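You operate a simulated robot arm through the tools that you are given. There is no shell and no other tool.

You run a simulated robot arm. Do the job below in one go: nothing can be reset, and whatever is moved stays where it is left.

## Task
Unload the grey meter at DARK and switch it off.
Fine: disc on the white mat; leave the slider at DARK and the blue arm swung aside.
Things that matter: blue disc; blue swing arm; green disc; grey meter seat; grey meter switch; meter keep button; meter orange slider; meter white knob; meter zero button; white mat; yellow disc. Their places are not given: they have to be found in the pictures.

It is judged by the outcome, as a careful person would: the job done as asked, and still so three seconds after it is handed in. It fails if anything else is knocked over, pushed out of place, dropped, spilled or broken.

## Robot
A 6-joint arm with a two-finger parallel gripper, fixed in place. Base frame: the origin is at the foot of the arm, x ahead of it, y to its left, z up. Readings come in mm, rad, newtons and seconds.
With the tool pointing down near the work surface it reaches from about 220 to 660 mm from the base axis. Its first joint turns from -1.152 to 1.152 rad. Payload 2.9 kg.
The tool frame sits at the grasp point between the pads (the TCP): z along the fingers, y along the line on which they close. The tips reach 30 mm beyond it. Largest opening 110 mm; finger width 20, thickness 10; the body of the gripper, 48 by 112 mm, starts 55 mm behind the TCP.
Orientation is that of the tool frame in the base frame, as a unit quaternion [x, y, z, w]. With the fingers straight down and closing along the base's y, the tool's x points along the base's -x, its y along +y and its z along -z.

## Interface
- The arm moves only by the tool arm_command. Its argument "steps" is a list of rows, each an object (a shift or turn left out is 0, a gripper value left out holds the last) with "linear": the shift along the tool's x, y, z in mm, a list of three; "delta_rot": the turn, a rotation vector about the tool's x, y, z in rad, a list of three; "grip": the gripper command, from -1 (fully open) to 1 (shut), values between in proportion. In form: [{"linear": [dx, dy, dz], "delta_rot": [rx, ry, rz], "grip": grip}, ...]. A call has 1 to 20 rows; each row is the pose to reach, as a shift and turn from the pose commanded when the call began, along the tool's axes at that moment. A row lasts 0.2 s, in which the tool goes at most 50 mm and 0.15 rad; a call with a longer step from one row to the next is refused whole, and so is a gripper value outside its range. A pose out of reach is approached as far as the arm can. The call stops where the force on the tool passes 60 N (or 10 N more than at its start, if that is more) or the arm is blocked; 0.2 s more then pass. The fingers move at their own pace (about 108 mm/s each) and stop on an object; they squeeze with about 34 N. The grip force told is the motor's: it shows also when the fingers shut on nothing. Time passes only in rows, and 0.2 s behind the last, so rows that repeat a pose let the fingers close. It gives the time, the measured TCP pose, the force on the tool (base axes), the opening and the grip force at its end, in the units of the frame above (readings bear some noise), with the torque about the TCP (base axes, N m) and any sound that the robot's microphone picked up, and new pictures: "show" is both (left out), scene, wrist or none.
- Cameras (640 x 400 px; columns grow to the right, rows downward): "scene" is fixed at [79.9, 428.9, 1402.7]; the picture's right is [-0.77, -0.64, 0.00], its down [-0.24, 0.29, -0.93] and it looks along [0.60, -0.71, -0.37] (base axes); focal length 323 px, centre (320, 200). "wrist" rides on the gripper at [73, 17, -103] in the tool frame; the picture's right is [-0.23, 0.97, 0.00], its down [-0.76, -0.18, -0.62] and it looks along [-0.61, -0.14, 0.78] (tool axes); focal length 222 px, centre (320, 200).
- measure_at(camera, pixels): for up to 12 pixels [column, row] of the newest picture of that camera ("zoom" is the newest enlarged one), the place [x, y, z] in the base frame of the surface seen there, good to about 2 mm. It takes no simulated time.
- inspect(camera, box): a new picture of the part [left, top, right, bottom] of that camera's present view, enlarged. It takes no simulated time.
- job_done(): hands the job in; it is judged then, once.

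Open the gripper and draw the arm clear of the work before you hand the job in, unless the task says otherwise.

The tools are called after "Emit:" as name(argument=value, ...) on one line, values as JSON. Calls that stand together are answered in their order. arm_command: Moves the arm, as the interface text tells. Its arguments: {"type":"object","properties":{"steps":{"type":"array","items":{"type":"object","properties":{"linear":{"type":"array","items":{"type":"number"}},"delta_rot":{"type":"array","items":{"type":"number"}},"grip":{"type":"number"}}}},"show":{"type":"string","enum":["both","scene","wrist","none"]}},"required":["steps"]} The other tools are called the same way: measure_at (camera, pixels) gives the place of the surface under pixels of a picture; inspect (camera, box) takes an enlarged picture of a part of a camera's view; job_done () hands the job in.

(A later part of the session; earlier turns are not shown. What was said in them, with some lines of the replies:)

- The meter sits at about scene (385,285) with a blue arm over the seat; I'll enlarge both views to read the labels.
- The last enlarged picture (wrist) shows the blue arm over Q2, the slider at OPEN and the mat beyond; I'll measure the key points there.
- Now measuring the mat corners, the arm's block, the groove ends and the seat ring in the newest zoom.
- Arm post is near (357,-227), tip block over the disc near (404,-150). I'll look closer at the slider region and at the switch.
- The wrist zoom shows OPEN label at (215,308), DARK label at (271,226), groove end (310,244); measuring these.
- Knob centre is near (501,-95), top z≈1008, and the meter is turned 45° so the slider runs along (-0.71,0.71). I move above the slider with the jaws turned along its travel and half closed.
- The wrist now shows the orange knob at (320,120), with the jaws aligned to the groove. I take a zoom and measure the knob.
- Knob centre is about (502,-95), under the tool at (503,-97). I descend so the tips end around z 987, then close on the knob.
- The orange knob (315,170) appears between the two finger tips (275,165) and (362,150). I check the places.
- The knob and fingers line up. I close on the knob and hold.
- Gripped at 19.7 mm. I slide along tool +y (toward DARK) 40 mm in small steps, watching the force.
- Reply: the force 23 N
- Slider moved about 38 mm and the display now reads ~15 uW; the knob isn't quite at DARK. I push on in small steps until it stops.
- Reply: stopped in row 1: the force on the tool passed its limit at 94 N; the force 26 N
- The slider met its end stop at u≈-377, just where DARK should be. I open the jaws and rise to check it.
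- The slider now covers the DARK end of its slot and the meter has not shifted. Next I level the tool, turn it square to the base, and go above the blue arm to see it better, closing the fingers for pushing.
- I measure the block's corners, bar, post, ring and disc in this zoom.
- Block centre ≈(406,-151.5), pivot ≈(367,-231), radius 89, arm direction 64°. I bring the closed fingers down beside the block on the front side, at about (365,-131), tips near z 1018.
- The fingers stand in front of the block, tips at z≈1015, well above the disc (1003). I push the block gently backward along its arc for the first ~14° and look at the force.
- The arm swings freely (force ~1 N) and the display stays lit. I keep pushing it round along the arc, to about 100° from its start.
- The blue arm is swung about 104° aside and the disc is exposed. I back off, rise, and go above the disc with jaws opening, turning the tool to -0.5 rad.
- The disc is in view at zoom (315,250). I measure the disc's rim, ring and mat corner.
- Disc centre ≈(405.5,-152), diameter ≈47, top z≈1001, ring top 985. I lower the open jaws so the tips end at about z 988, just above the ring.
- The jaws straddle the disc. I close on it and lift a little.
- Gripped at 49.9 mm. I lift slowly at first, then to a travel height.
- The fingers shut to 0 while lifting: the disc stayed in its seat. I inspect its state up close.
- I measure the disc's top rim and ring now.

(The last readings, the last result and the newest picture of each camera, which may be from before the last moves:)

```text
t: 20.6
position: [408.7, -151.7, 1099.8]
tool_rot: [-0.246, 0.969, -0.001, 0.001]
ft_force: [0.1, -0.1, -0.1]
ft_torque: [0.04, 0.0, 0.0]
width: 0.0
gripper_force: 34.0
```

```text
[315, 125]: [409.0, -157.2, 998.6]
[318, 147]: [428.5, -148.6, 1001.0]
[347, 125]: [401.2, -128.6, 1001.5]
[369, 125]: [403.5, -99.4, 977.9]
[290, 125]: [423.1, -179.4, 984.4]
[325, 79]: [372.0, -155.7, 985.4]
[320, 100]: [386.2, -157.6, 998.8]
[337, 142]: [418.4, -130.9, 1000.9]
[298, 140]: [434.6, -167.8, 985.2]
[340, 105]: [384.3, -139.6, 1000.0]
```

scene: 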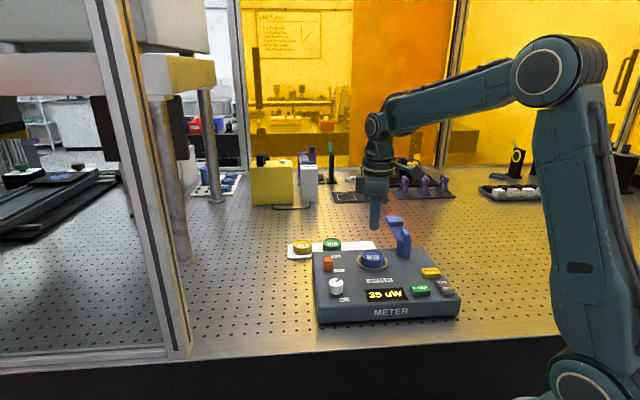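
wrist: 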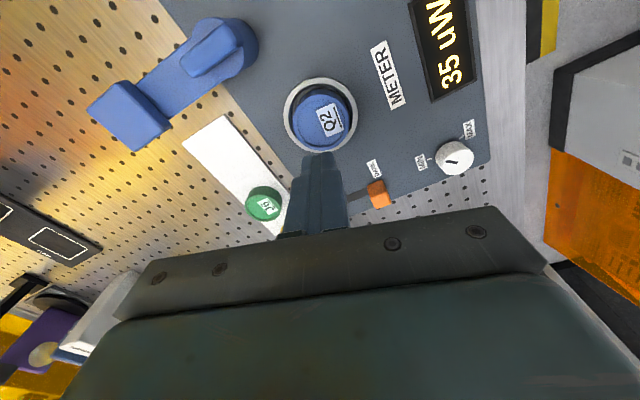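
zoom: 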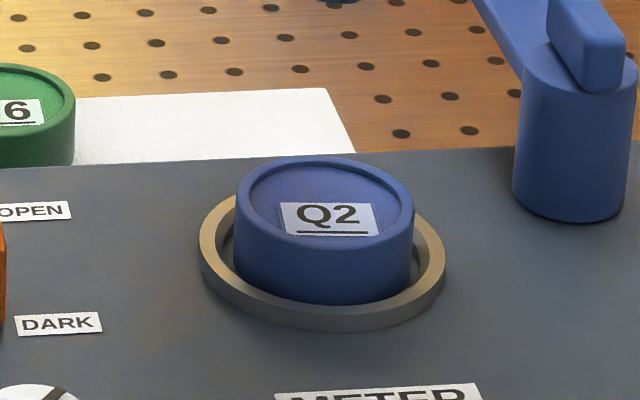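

The disc is level and centred at (407,-152.3), seemingly held by the seat or just slipped. I reopen, go down a little lower and centred, and regrip.

Emit:
arm_command(steps=[{"grip": -0.4}, {"linear": [1.8, 0.3, 20], "grip": -0.4}, {"linear": [1.8, 0.3, 55]}, {"linear": [1.8, 0.3, 75]}, {"linear": [1.8, 0.3, 82]}, {"linear": [1.8, 0.3, 82]}, {"linear": [1.8, 0.3, 82], "grip": 1}, {"linear": [1.8, 0.3, 82]}, {"linear": [1.8, 0.3, 82]}, {"linear": [1.8, 0.3, 82]}])

Emit:
inspect(camera="scene", box=[340, 220, 404, 280])

Emit:
inspect(camera="wrist", box=[220, 80, 420, 240])

```text
t: 22.8
position: [405.7, -153.9, 1017.3]
tool_rot: [-0.246, 0.969, -0.001, 0.0]
ft_force: [-1.0, 1.1, -0.2]
ft_torque: [0.0, -0.02, -0.01]
width: 50.2
gripper_force: 34.2
```

scene: 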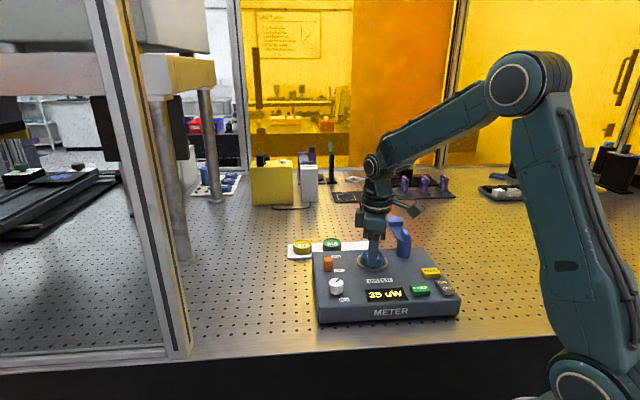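
wrist: 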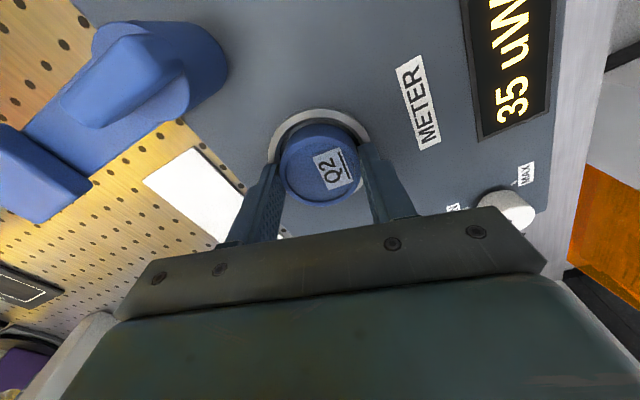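

```text
6.67 times, centred on (372, 250) of scene
```

zoom: 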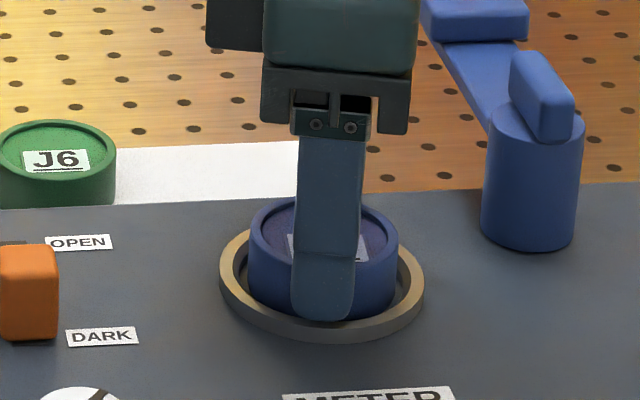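

```text
2.50 times, centred on (320, 160) of wrist
```

zoom: 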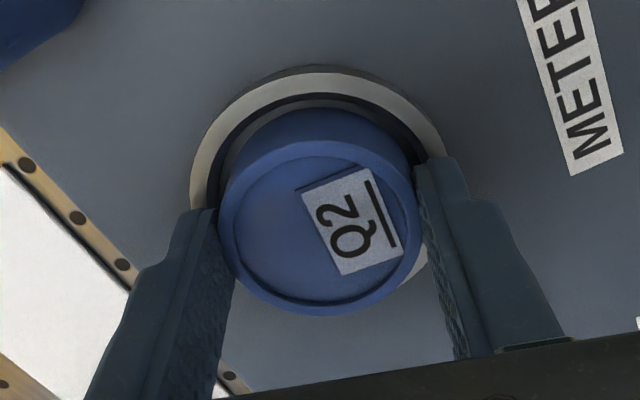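

Gripped at 50.2 mm around the full diameter. I lift by only 2 mm and read the force.

Emit:
arm_command(steps=[{"linear": [0, 0, -1]}, {"linear": [0, 0, -2]}, {"linear": [0, 0, -2]}], show="none")

```text
t: 23.6
position: [405.1, -153.2, 1018.9]
tool_rot: [-0.247, 0.969, -0.001, 0.001]
ft_force: [-0.5, 0.5, -0.8]
ft_torque: [-0.01, 0.02, -0.01]
width: 50.0
gripper_force: 34.1
```

Force is only about -0.8 N, so nothing is jamming it. I lift slowly 6 mm more and look.

Emit:
arm_command(steps=[{"linear": [0, 0, -1]}, {"linear": [0, 0, -2]}, {"linear": [0, 0, -3]}, {"linear": [0, 0, -4]}, {"linear": [0, 0, -5]}, {"linear": [0, 0, -6]}], show="both")

Emit:
inspect(camera="scene", box=[340, 220, 404, 280])

Emit:
inspect(camera="wrist", box=[220, 80, 420, 240])

```text
t: 24.9
position: [406.7, -152.4, 1025.4]
tool_rot: [-0.246, 0.969, -0.001, 0.0]
ft_force: [0.4, 0.1, -0.9]
ft_torque: [0.0, -0.02, 0.0]
width: 49.9
gripper_force: 34.4
```

scene: 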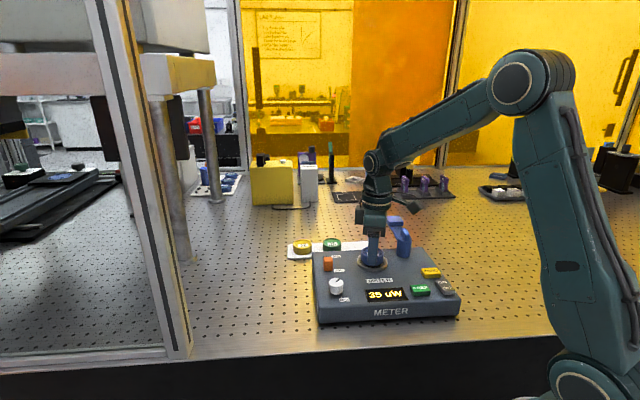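
wrist: 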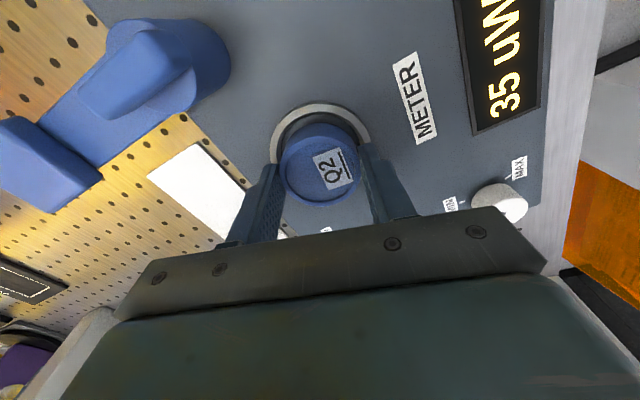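

```text
6.67 times, centred on (372, 250) of scene
```

zoom: 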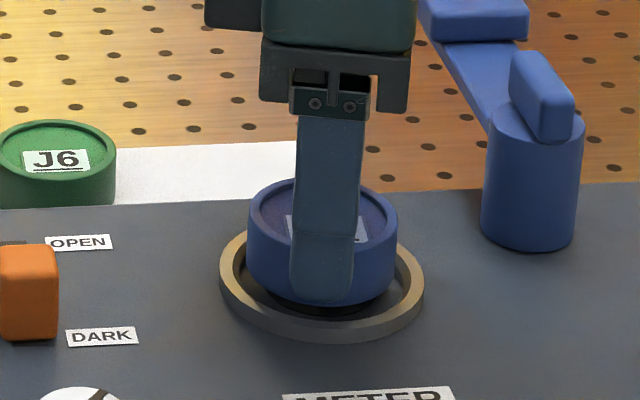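

```text
2.50 times, centred on (320, 160) of wrist
```

zoom: 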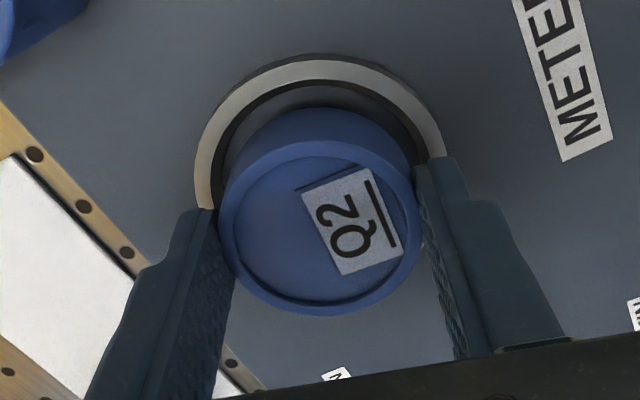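

Now the disc is coming up with the fingers (visible gap above the seat). I continue lifting slowly to travel height, clear of the ring.

Emit:
arm_command(steps=[{"linear": [0, 0, -2]}, {"linear": [0, 0, -5]}, {"linear": [0, 0, -8]}, {"linear": [0, 0, -11]}, {"linear": [0, 0, -14]}, {"linear": [0, 0, -17]}, {"linear": [0, 0, -20]}, {"linear": [0, 0, -23]}, {"linear": [0, 0, -26]}, {"linear": [0, 0, -28]}], show="both")

Emit:
inspect(camera="scene", box=[340, 210, 404, 280])

```text
t: 27.1
position: [406.6, -152.0, 1053.1]
tool_rot: [-0.246, 0.969, -0.001, 0.001]
ft_force: [-0.3, -0.1, -1.0]
ft_torque: [-0.01, 0.0, 0.02]
width: 50.1
gripper_force: 34.5
```

scene: 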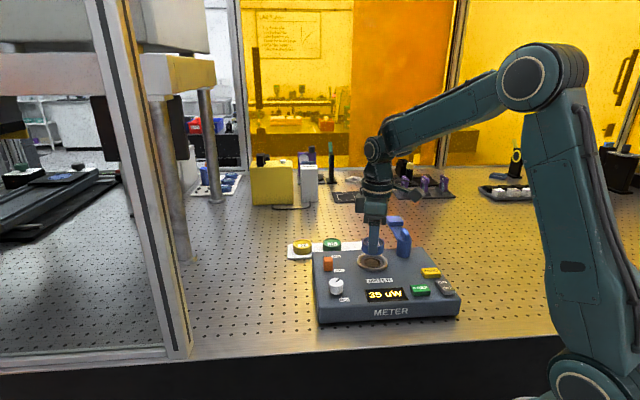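
wrist: 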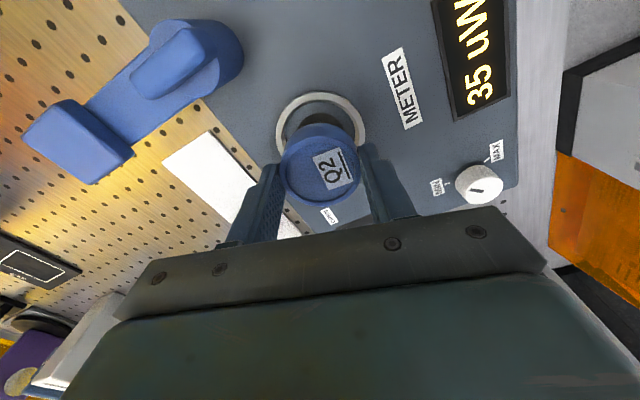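

```text
5.71 times, centred on (372, 245) of scene
```

zoom: 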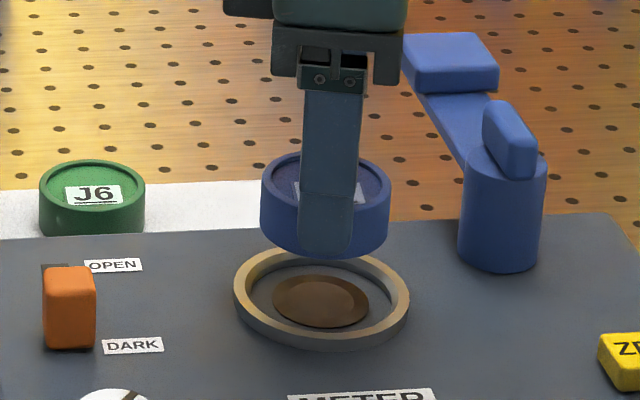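

The disc hangs securely above the empty seat. I carry it slowly toward the free stretch of the mat near (504,-248).

Emit:
arm_command(steps=[{"linear": [-0.8, -2.6, 0]}, {"linear": [-2.4, -7.8, 0]}, {"linear": [-4.8, -15.7, 0]}, {"linear": [-7.6, -24.9, 0]}, {"linear": [-10.4, -34, 0]}, {"linear": [-13.2, -43.2, 0]}, {"linear": [-16, -52.3, 0]}, {"linear": [-18.8, -61.5, 0]}, {"linear": [-21.7, -70.6, 0]}, {"linear": [-24.5, -79.8, 0]}, {"linear": [-27.3, -88.9, 0]}, {"linear": [-30.1, -98.1, 0]}, {"linear": [-32.9, -107.3, 0]}, {"linear": [-35.3, -115.1, 0]}, {"linear": [-37.3, -121.6, 0]}, {"linear": [-38.9, -126.9, 0]}, {"linear": [-40.1, -130.8, 0]}, {"linear": [-40.1, -130.8, 0]}])

Emit:
inspect(camera="scene", box=[320, 200, 420, 270])

```text
t: 30.9
position: [504.3, -249.6, 1051.9]
tool_rot: [-0.246, 0.969, -0.001, 0.001]
ft_force: [-0.4, -0.1, -0.5]
ft_torque: [-0.05, 0.03, 0.01]
width: 50.3
gripper_force: 34.0
```

scene: 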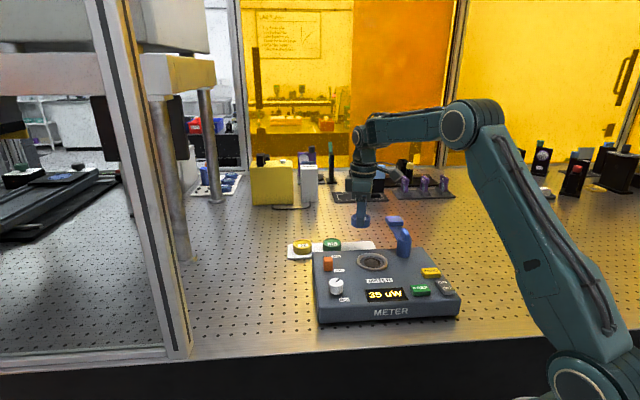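
wrist: 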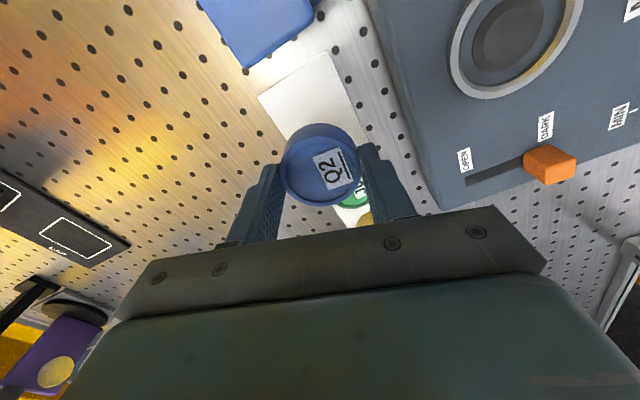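

```text
5.71 times, centred on (370, 235) of scene
```

zoom: 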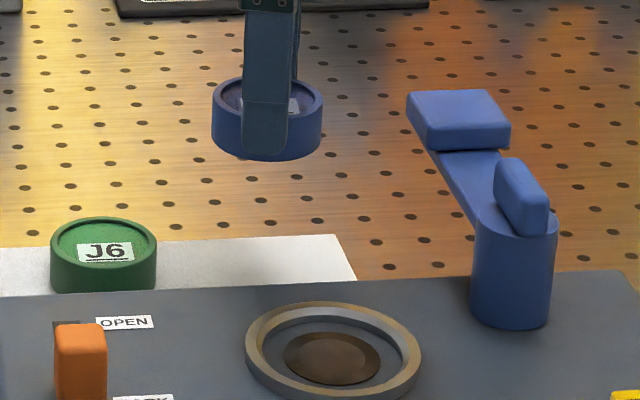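

The disc is above the mat; I measure its rim and the mat corners to check before lowering.

Emit:
measure_at(camera="wrist", pixels=[[284, 170], [359, 170], [322, 204], [322, 135], [328, 55], [260, 97], [352, 198], [325, 90], [293, 225]])

```text
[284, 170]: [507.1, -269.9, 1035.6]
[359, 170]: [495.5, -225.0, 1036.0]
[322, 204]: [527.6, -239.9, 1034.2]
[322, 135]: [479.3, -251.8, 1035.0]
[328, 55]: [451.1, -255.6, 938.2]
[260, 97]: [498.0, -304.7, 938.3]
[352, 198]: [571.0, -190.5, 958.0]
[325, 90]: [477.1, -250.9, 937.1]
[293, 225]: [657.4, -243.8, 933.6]
```

Disc centre ≈(503,-247), top z 1035.5; it must drop about 76 mm. I lower most of the way, slowly.

Emit:
arm_command(steps=[{"linear": [0, 0, 2]}, {"linear": [0, 0, 6]}, {"linear": [0, 0, 12]}, {"linear": [0, 0, 18]}, {"linear": [0, 0, 24]}, {"linear": [0, 0, 30]}, {"linear": [0, 0, 36]}, {"linear": [0, 0, 42]}, {"linear": [0, 0, 48]}, {"linear": [0, 0, 54]}, {"linear": [0, 0, 60]}, {"linear": [0, 0, 65]}, {"linear": [0, 0, 69]}, {"linear": [0, 0, 72]}, {"linear": [0, 0, 72]}])

Emit:
inspect(camera="scene", box=[320, 200, 420, 270])

```text
t: 34.1
position: [505.0, -249.0, 981.5]
tool_rot: [-0.246, 0.969, -0.001, 0.001]
ft_force: [0.2, -0.3, -0.2]
ft_torque: [-0.01, 0.01, 0.01]
width: 50.2
gripper_force: 34.8
```

scene: 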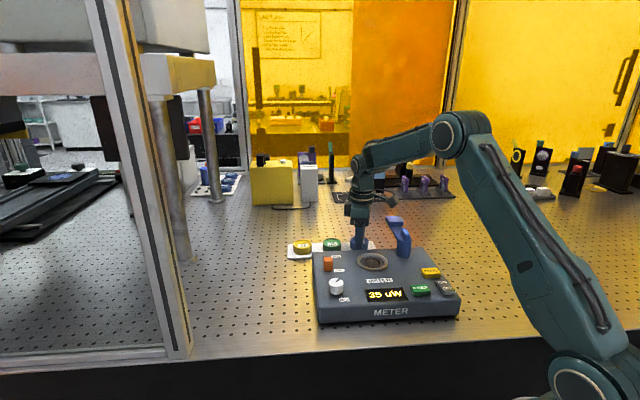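
wrist: 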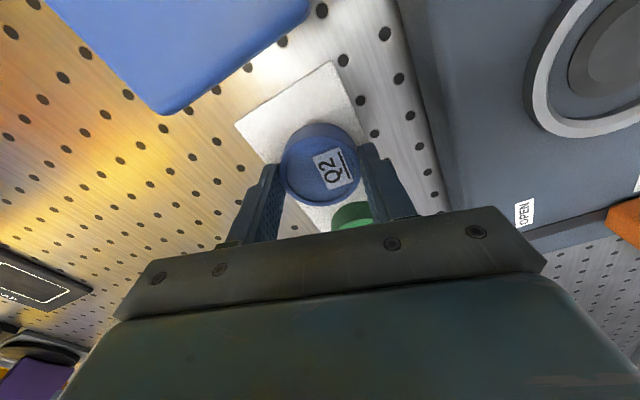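

```text
5.71 times, centred on (370, 235) of scene
```

zoom: 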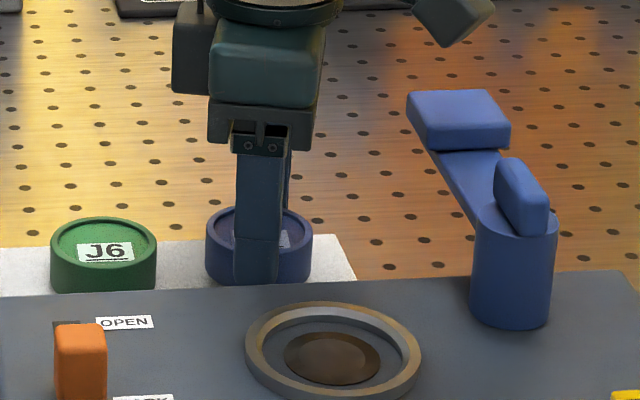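

About 5 mm remain. I lower in 1 mm steps, looking for contact.

Emit:
arm_command(steps=[{"linear": [0, 0, 1]}, {"linear": [0, 0, 2]}, {"linear": [0, 0, 3]}, {"linear": [0, 0, 4]}, {"linear": [0, 0, 4]}], show="wrist")

Emit:
measure_at(camera="wrist", pixels=[[300, 190], [284, 170], [358, 170], [322, 203]])

```text
t: 35.4
position: [504.5, -248.9, 976.7]
tool_rot: [-0.247, 0.969, 0.0, 0.001]
ft_force: [-0.6, -0.6, 0.3]
ft_torque: [-0.02, 0.0, -0.05]
width: 50.0
gripper_force: 33.9
```

wrist: 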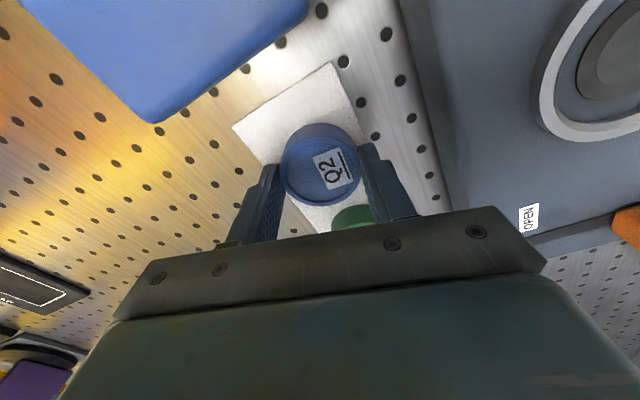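

```text
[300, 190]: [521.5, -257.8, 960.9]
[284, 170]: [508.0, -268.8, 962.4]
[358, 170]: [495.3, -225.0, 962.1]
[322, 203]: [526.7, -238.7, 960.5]
```

Rim z≈961, no contact force yet; about 2 mm remain. I keep lowering in half-millimetre steps.

Emit:
arm_command(steps=[{"linear": [0, 0, 0.5]}, {"linear": [0, 0, 1]}, {"linear": [0, 0, 1.5]}, {"linear": [0, 0, 1.5]}], show="none")

```text
t: 36.4
position: [504.0, -247.6, 976.7]
tool_rot: [-0.246, 0.969, -0.001, 0.001]
ft_force: [-2.4, 1.0, 9.2]
ft_torque: [0.11, 0.14, 0.0]
width: 50.1
gripper_force: 34.2
```

Contact: 9 N upward. I open the jaws in place and then rise straight up slowly.

Emit:
arm_command(steps=[{"grip": -0.1}, {"grip": -0.3}, {"grip": -0.4}, {"linear": [0, 0, -5]}, {"linear": [0, 0, -20]}, {"linear": [0, 0, -45]}, {"linear": [0, 0, -85]}, {"linear": [0, 0, -125]}, {"linear": [0, 0, -150]}, {"linear": [0, 0, -150]}])

Emit:
inspect(camera="scene", box=[280, 200, 470, 335])

Emit:
inspect(camera="wrist", box=[200, 20, 440, 200])

```text
t: 38.5
position: [503.6, -248.5, 1127.3]
tool_rot: [-0.246, 0.969, 0.0, 0.0]
ft_force: [-1.6, 0.4, 0.8]
ft_torque: [0.02, 0.03, -0.01]
width: 77.1
gripper_force: 0.0
```

scene: 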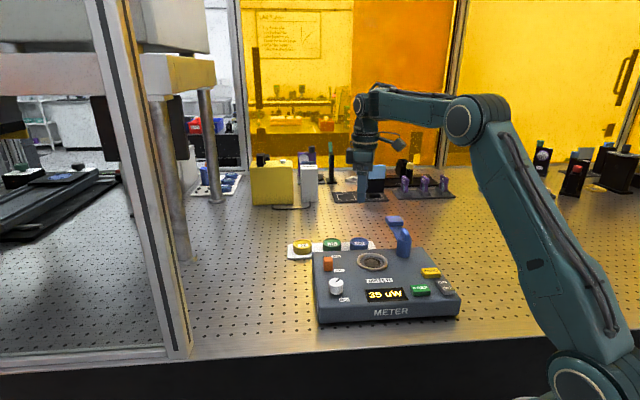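
wrist: 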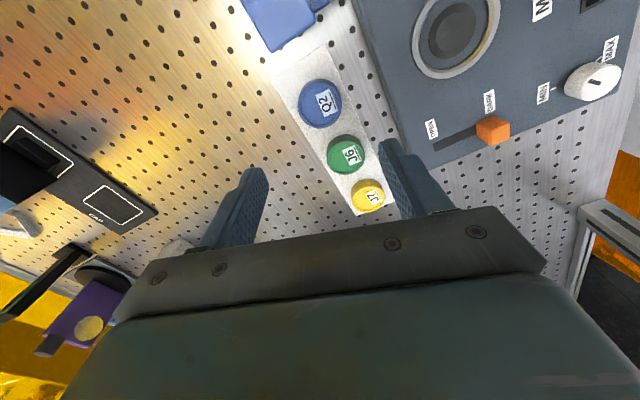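

```text
2.96 times, centred on (375, 268) of scene
```

zoom: 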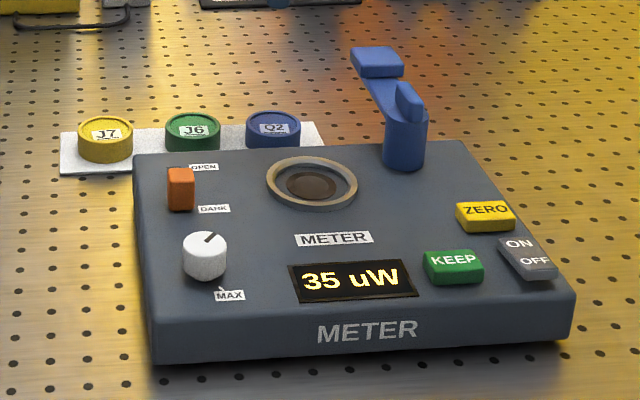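

```text
2.22 times, centred on (320, 110) of wrist
```

zoom: 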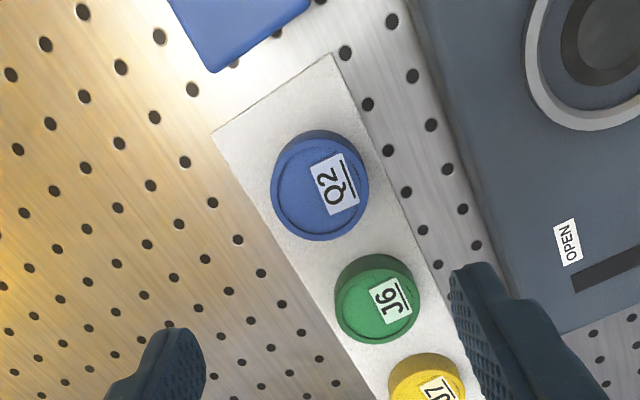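

Q2 rests on the mat beside J6; slider stays at DARK and the arm is aside. Now I close the fingers and move above the switch near (238,-157) at safe height.

Emit:
arm_command(steps=[{"linear": [26.7, 29.7, 0], "delta_rot": [0, 0, -0.041], "grip": 1}, {"linear": [53.5, 59.4, 0], "delta_rot": [0, 0, -0.082]}, {"linear": [80.2, 89.1, 0], "delta_rot": [0, 0, -0.123]}, {"linear": [106.9, 118.8, 0], "delta_rot": [0, 0, -0.165]}, {"linear": [133.6, 148.5, 0], "delta_rot": [0, 0, -0.206]}, {"linear": [160.4, 178.2, 0], "delta_rot": [0, 0, -0.247]}, {"linear": [187.1, 207.9, 0], "delta_rot": [0, 0, -0.288]}, {"linear": [187.1, 207.9, 0], "delta_rot": [0, 0, -0.288]}])

Emit:
inspect(camera="wrist", box=[240, 50, 400, 180])

```text
t: 40.4
position: [238.7, -153.4, 1127.4]
tool_rot: [-0.384, 0.923, -0.001, 0.001]
ft_force: [0.2, -0.3, -0.5]
ft_torque: [0.03, -0.02, 0.01]
width: 0.0
gripper_force: 33.9
```

scene: 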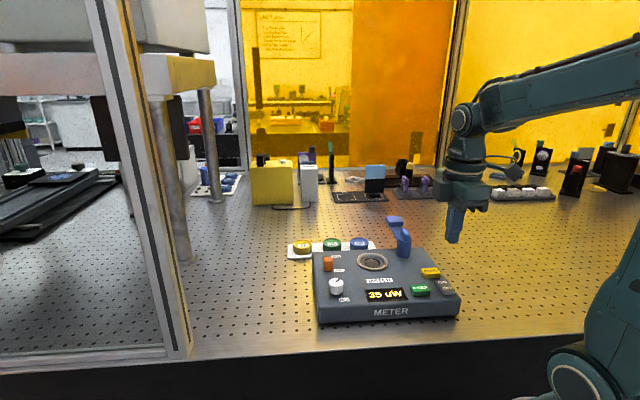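
wrist: 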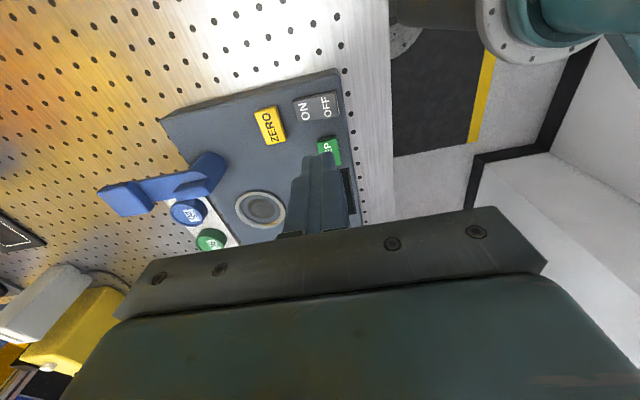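

```text
3.08 times, centred on (320, 115) of wrist
```

zoom: 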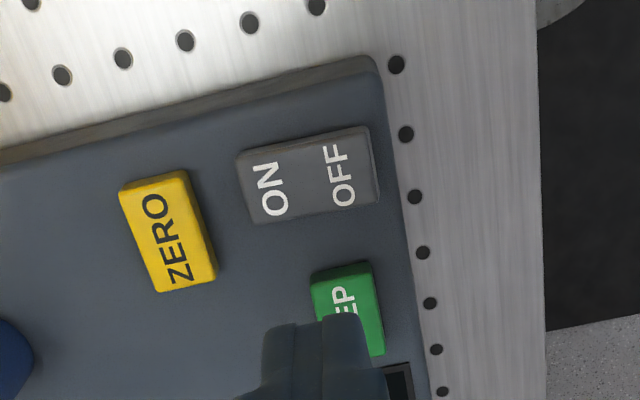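

I measure the rocker's corners, letters, and the KEEP button in this zoom.

Emit:
measure_at(camera="zoom", pixels=[[243, 160], [258, 218], [364, 135], [375, 198], [270, 190], [342, 175], [306, 183], [360, 165], [320, 280], [365, 270], [382, 345], [210, 270]])

```text
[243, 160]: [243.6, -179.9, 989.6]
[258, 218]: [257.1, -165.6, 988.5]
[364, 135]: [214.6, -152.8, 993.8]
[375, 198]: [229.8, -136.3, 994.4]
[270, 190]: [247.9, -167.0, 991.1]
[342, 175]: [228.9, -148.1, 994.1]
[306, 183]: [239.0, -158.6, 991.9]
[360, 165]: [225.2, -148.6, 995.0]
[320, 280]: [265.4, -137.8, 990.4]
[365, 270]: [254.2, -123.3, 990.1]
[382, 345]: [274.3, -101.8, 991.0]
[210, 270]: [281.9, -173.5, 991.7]
```

Rocker centre ≈(236,-158.6), OFF end raised at z 994.5. I go over the OFF half at (225,-147) and down to tips ≈ z 1001.

Emit:
arm_command(steps=[{"linear": [2.7, 7, 15]}, {"linear": [5.4, 14, 40]}, {"linear": [5.4, 14, 70]}, {"linear": [5.4, 14, 90]}, {"linear": [5.4, 14, 96]}, {"linear": [5.4, 14, 96]}])

Emit:
inspect(camera="wrist", box=[240, 50, 400, 220])

Emit:
inspect(camera="scene", box=[400, 240, 480, 310])

```text
t: 41.8
position: [224.7, -149.8, 1027.9]
tool_rot: [-0.382, 0.924, -0.001, 0.001]
ft_force: [0.3, 0.3, -0.2]
ft_torque: [-0.01, 0.0, 0.0]
width: 0.2
gripper_force: 34.2
```

scene: 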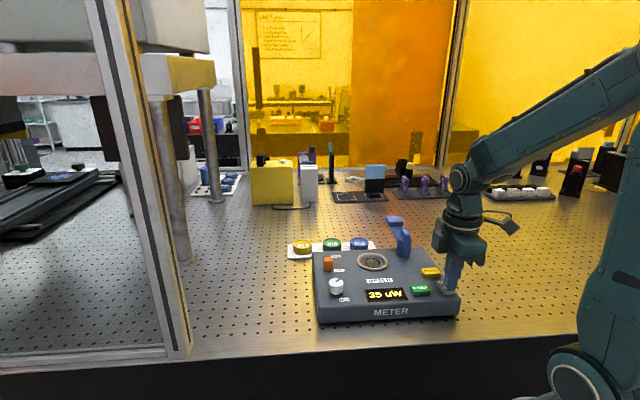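
wrist: 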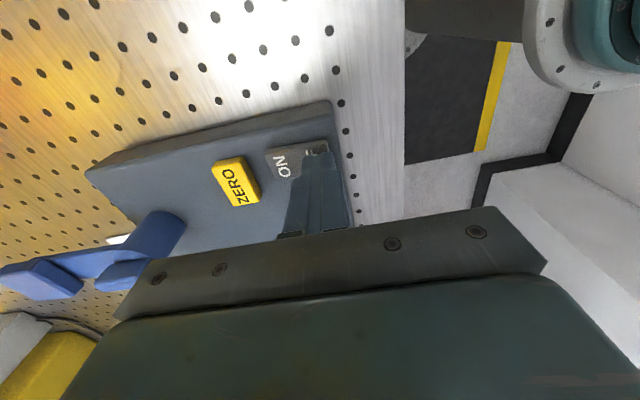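

```text
2.35 times, centred on (320, 135) of wrist
```

zoom: 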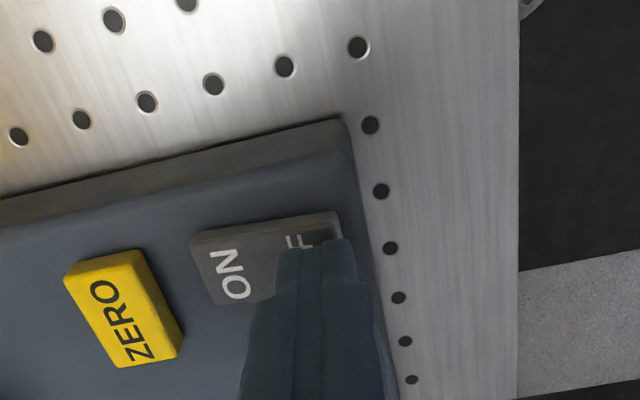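

```text
5.71 times, centred on (440, 275) of scene
```

zoom: 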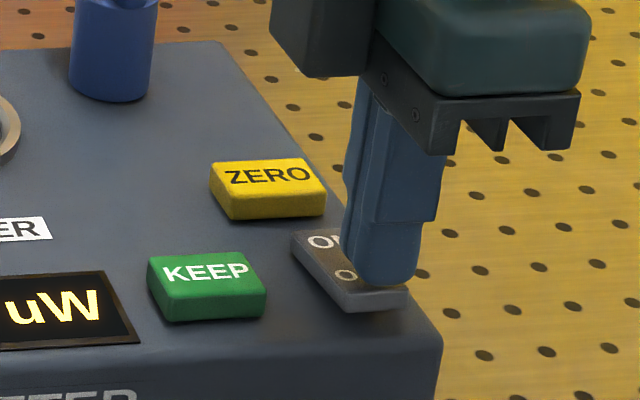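

Fingertip stands just above the OFF half. I press down in 1.5 mm steps and watch the force.

Emit:
arm_command(steps=[{"linear": [0, 2, 1.5]}, {"linear": [0, 2, 3]}, {"linear": [0, 2, 4.5]}, {"linear": [0, 2, 6]}, {"linear": [0, 2, 7]}])

Emit:
inspect(camera="scene", box=[360, 240, 480, 320])

```text
t: 43.0
position: [224.4, -147.1, 1024.1]
tool_rot: [-0.382, 0.924, -0.001, 0.001]
ft_force: [0.0, 0.3, -0.2]
ft_torque: [0.02, -0.01, 0.0]
width: 0.0
gripper_force: 34.1
```

scene: 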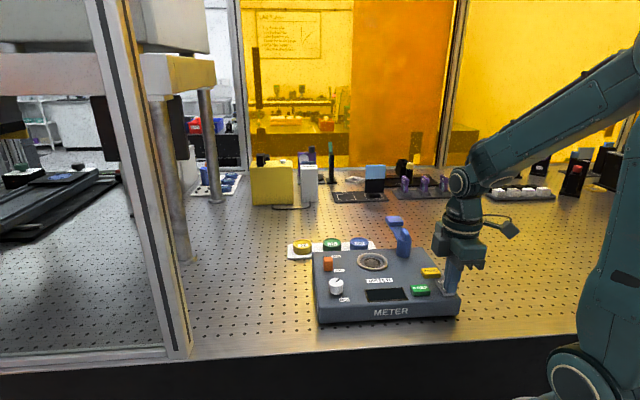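
wrist: 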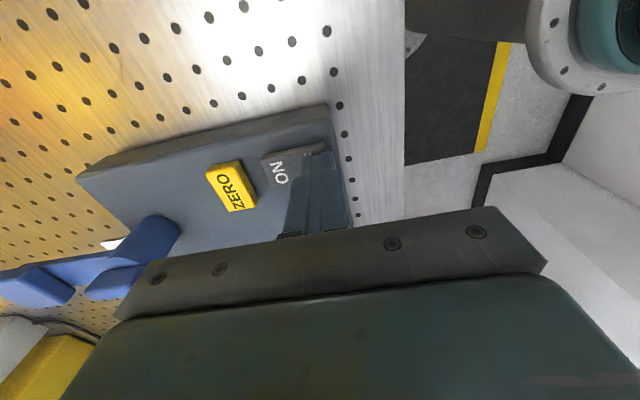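

```text
5.00 times, centred on (420, 280) of scene
```

zoom: 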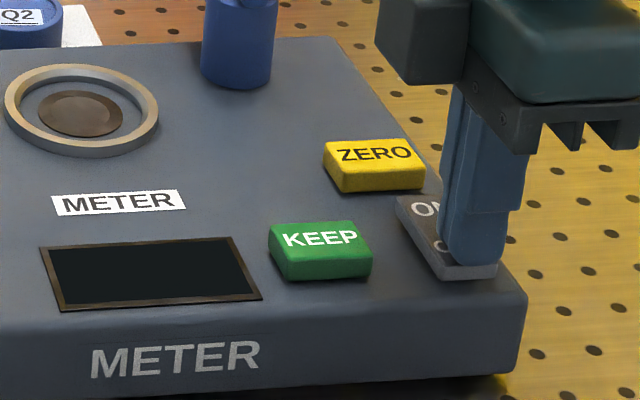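

The display is dark: the switch flipped to OFF. I rise straight up, well clear, and then open the gripper.

Emit:
arm_command(steps=[{"linear": [0, 2, -5]}, {"linear": [0, 2, -30]}, {"linear": [0, 2, -70]}, {"linear": [0, 2, -110]}, {"linear": [0, 2, -150]}, {"linear": [0, 2, -190], "grip": -1}, {"linear": [0, 2, -220], "grip": -1}, {"linear": [0, 2, -220]}, {"linear": [0, 2, -220]}])

Emit:
inspect(camera="scene", box=[280, 200, 470, 335])

Emit:
inspect(camera="wrist", box=[100, 20, 400, 220])

```text
t: 45.0
position: [223.5, -146.9, 1242.4]
tool_rot: [-0.383, 0.924, -0.002, 0.0]
ft_force: [-0.5, 0.1, -0.2]
ft_torque: [-0.04, 0.03, -0.01]
width: 110.1
gripper_force: 0.0
```

scene: 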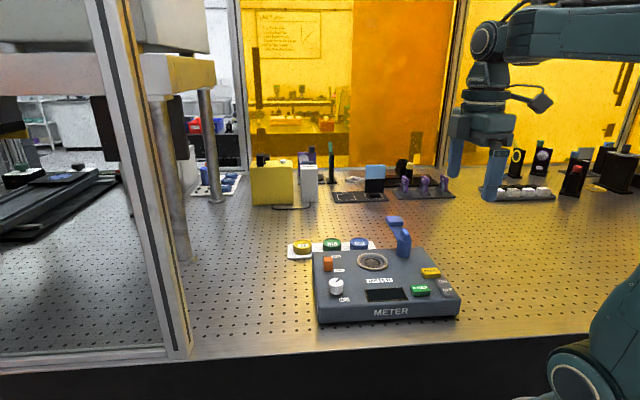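
wrist: 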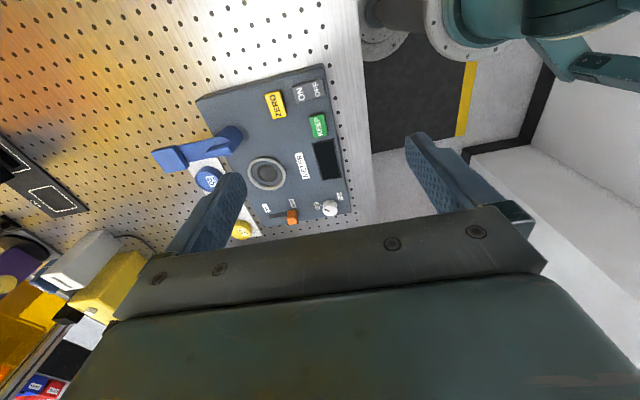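

```text
2.96 times, centred on (375, 268) of scene
```

zoom: 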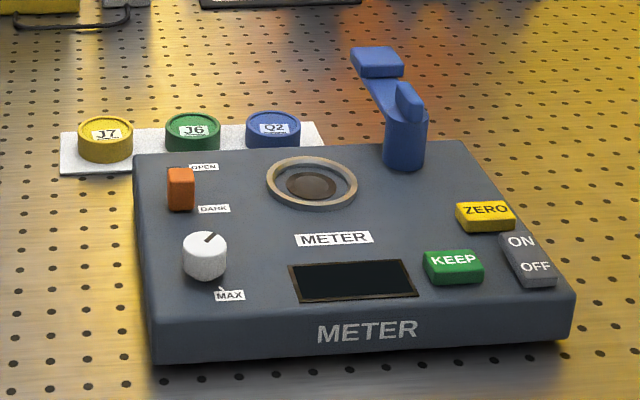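

```text
2.00 times, centred on (250, 120) of wrist
```

zoom: 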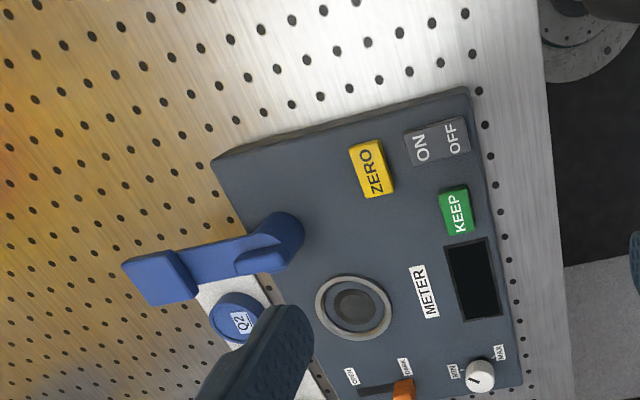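

All looks as asked: Q2 rests on the mat, the slider is at its DARK stop, the blue arm is aside, the display is dark with OFF pressed, and the gripper is open and clear. I hand the job in.

Emit:
job_done()

```text
The job is handed in.
```

The grey meter is unloaded and switched off, and the job is handed in. In the last pictures:

- **Disc:** the blue disc (Q2) lies on the white mat beside the green one. The yellow and green discs look unmoved.
- **Slider:** I moved it to its DARK stop before unloading.
- **Blue arm:** it is swung about 100° back, clear of the seat.
- **Switch:** it is pressed to OFF and the display is dark.
- **Untouched:** I left the KEEP and ZERO buttons and the white knob alone.

Two rough moments along the way:

- **Slider force:** the slider hit its end stop with a brief 94 N peak. The meter did not shift.
- **First lift:** the disc slipped out of the fingers and stayed in its seat. I gripped it again slightly lower, lifted slowly, and it held.

The gripper is open and the arm is raised clear of the meter.
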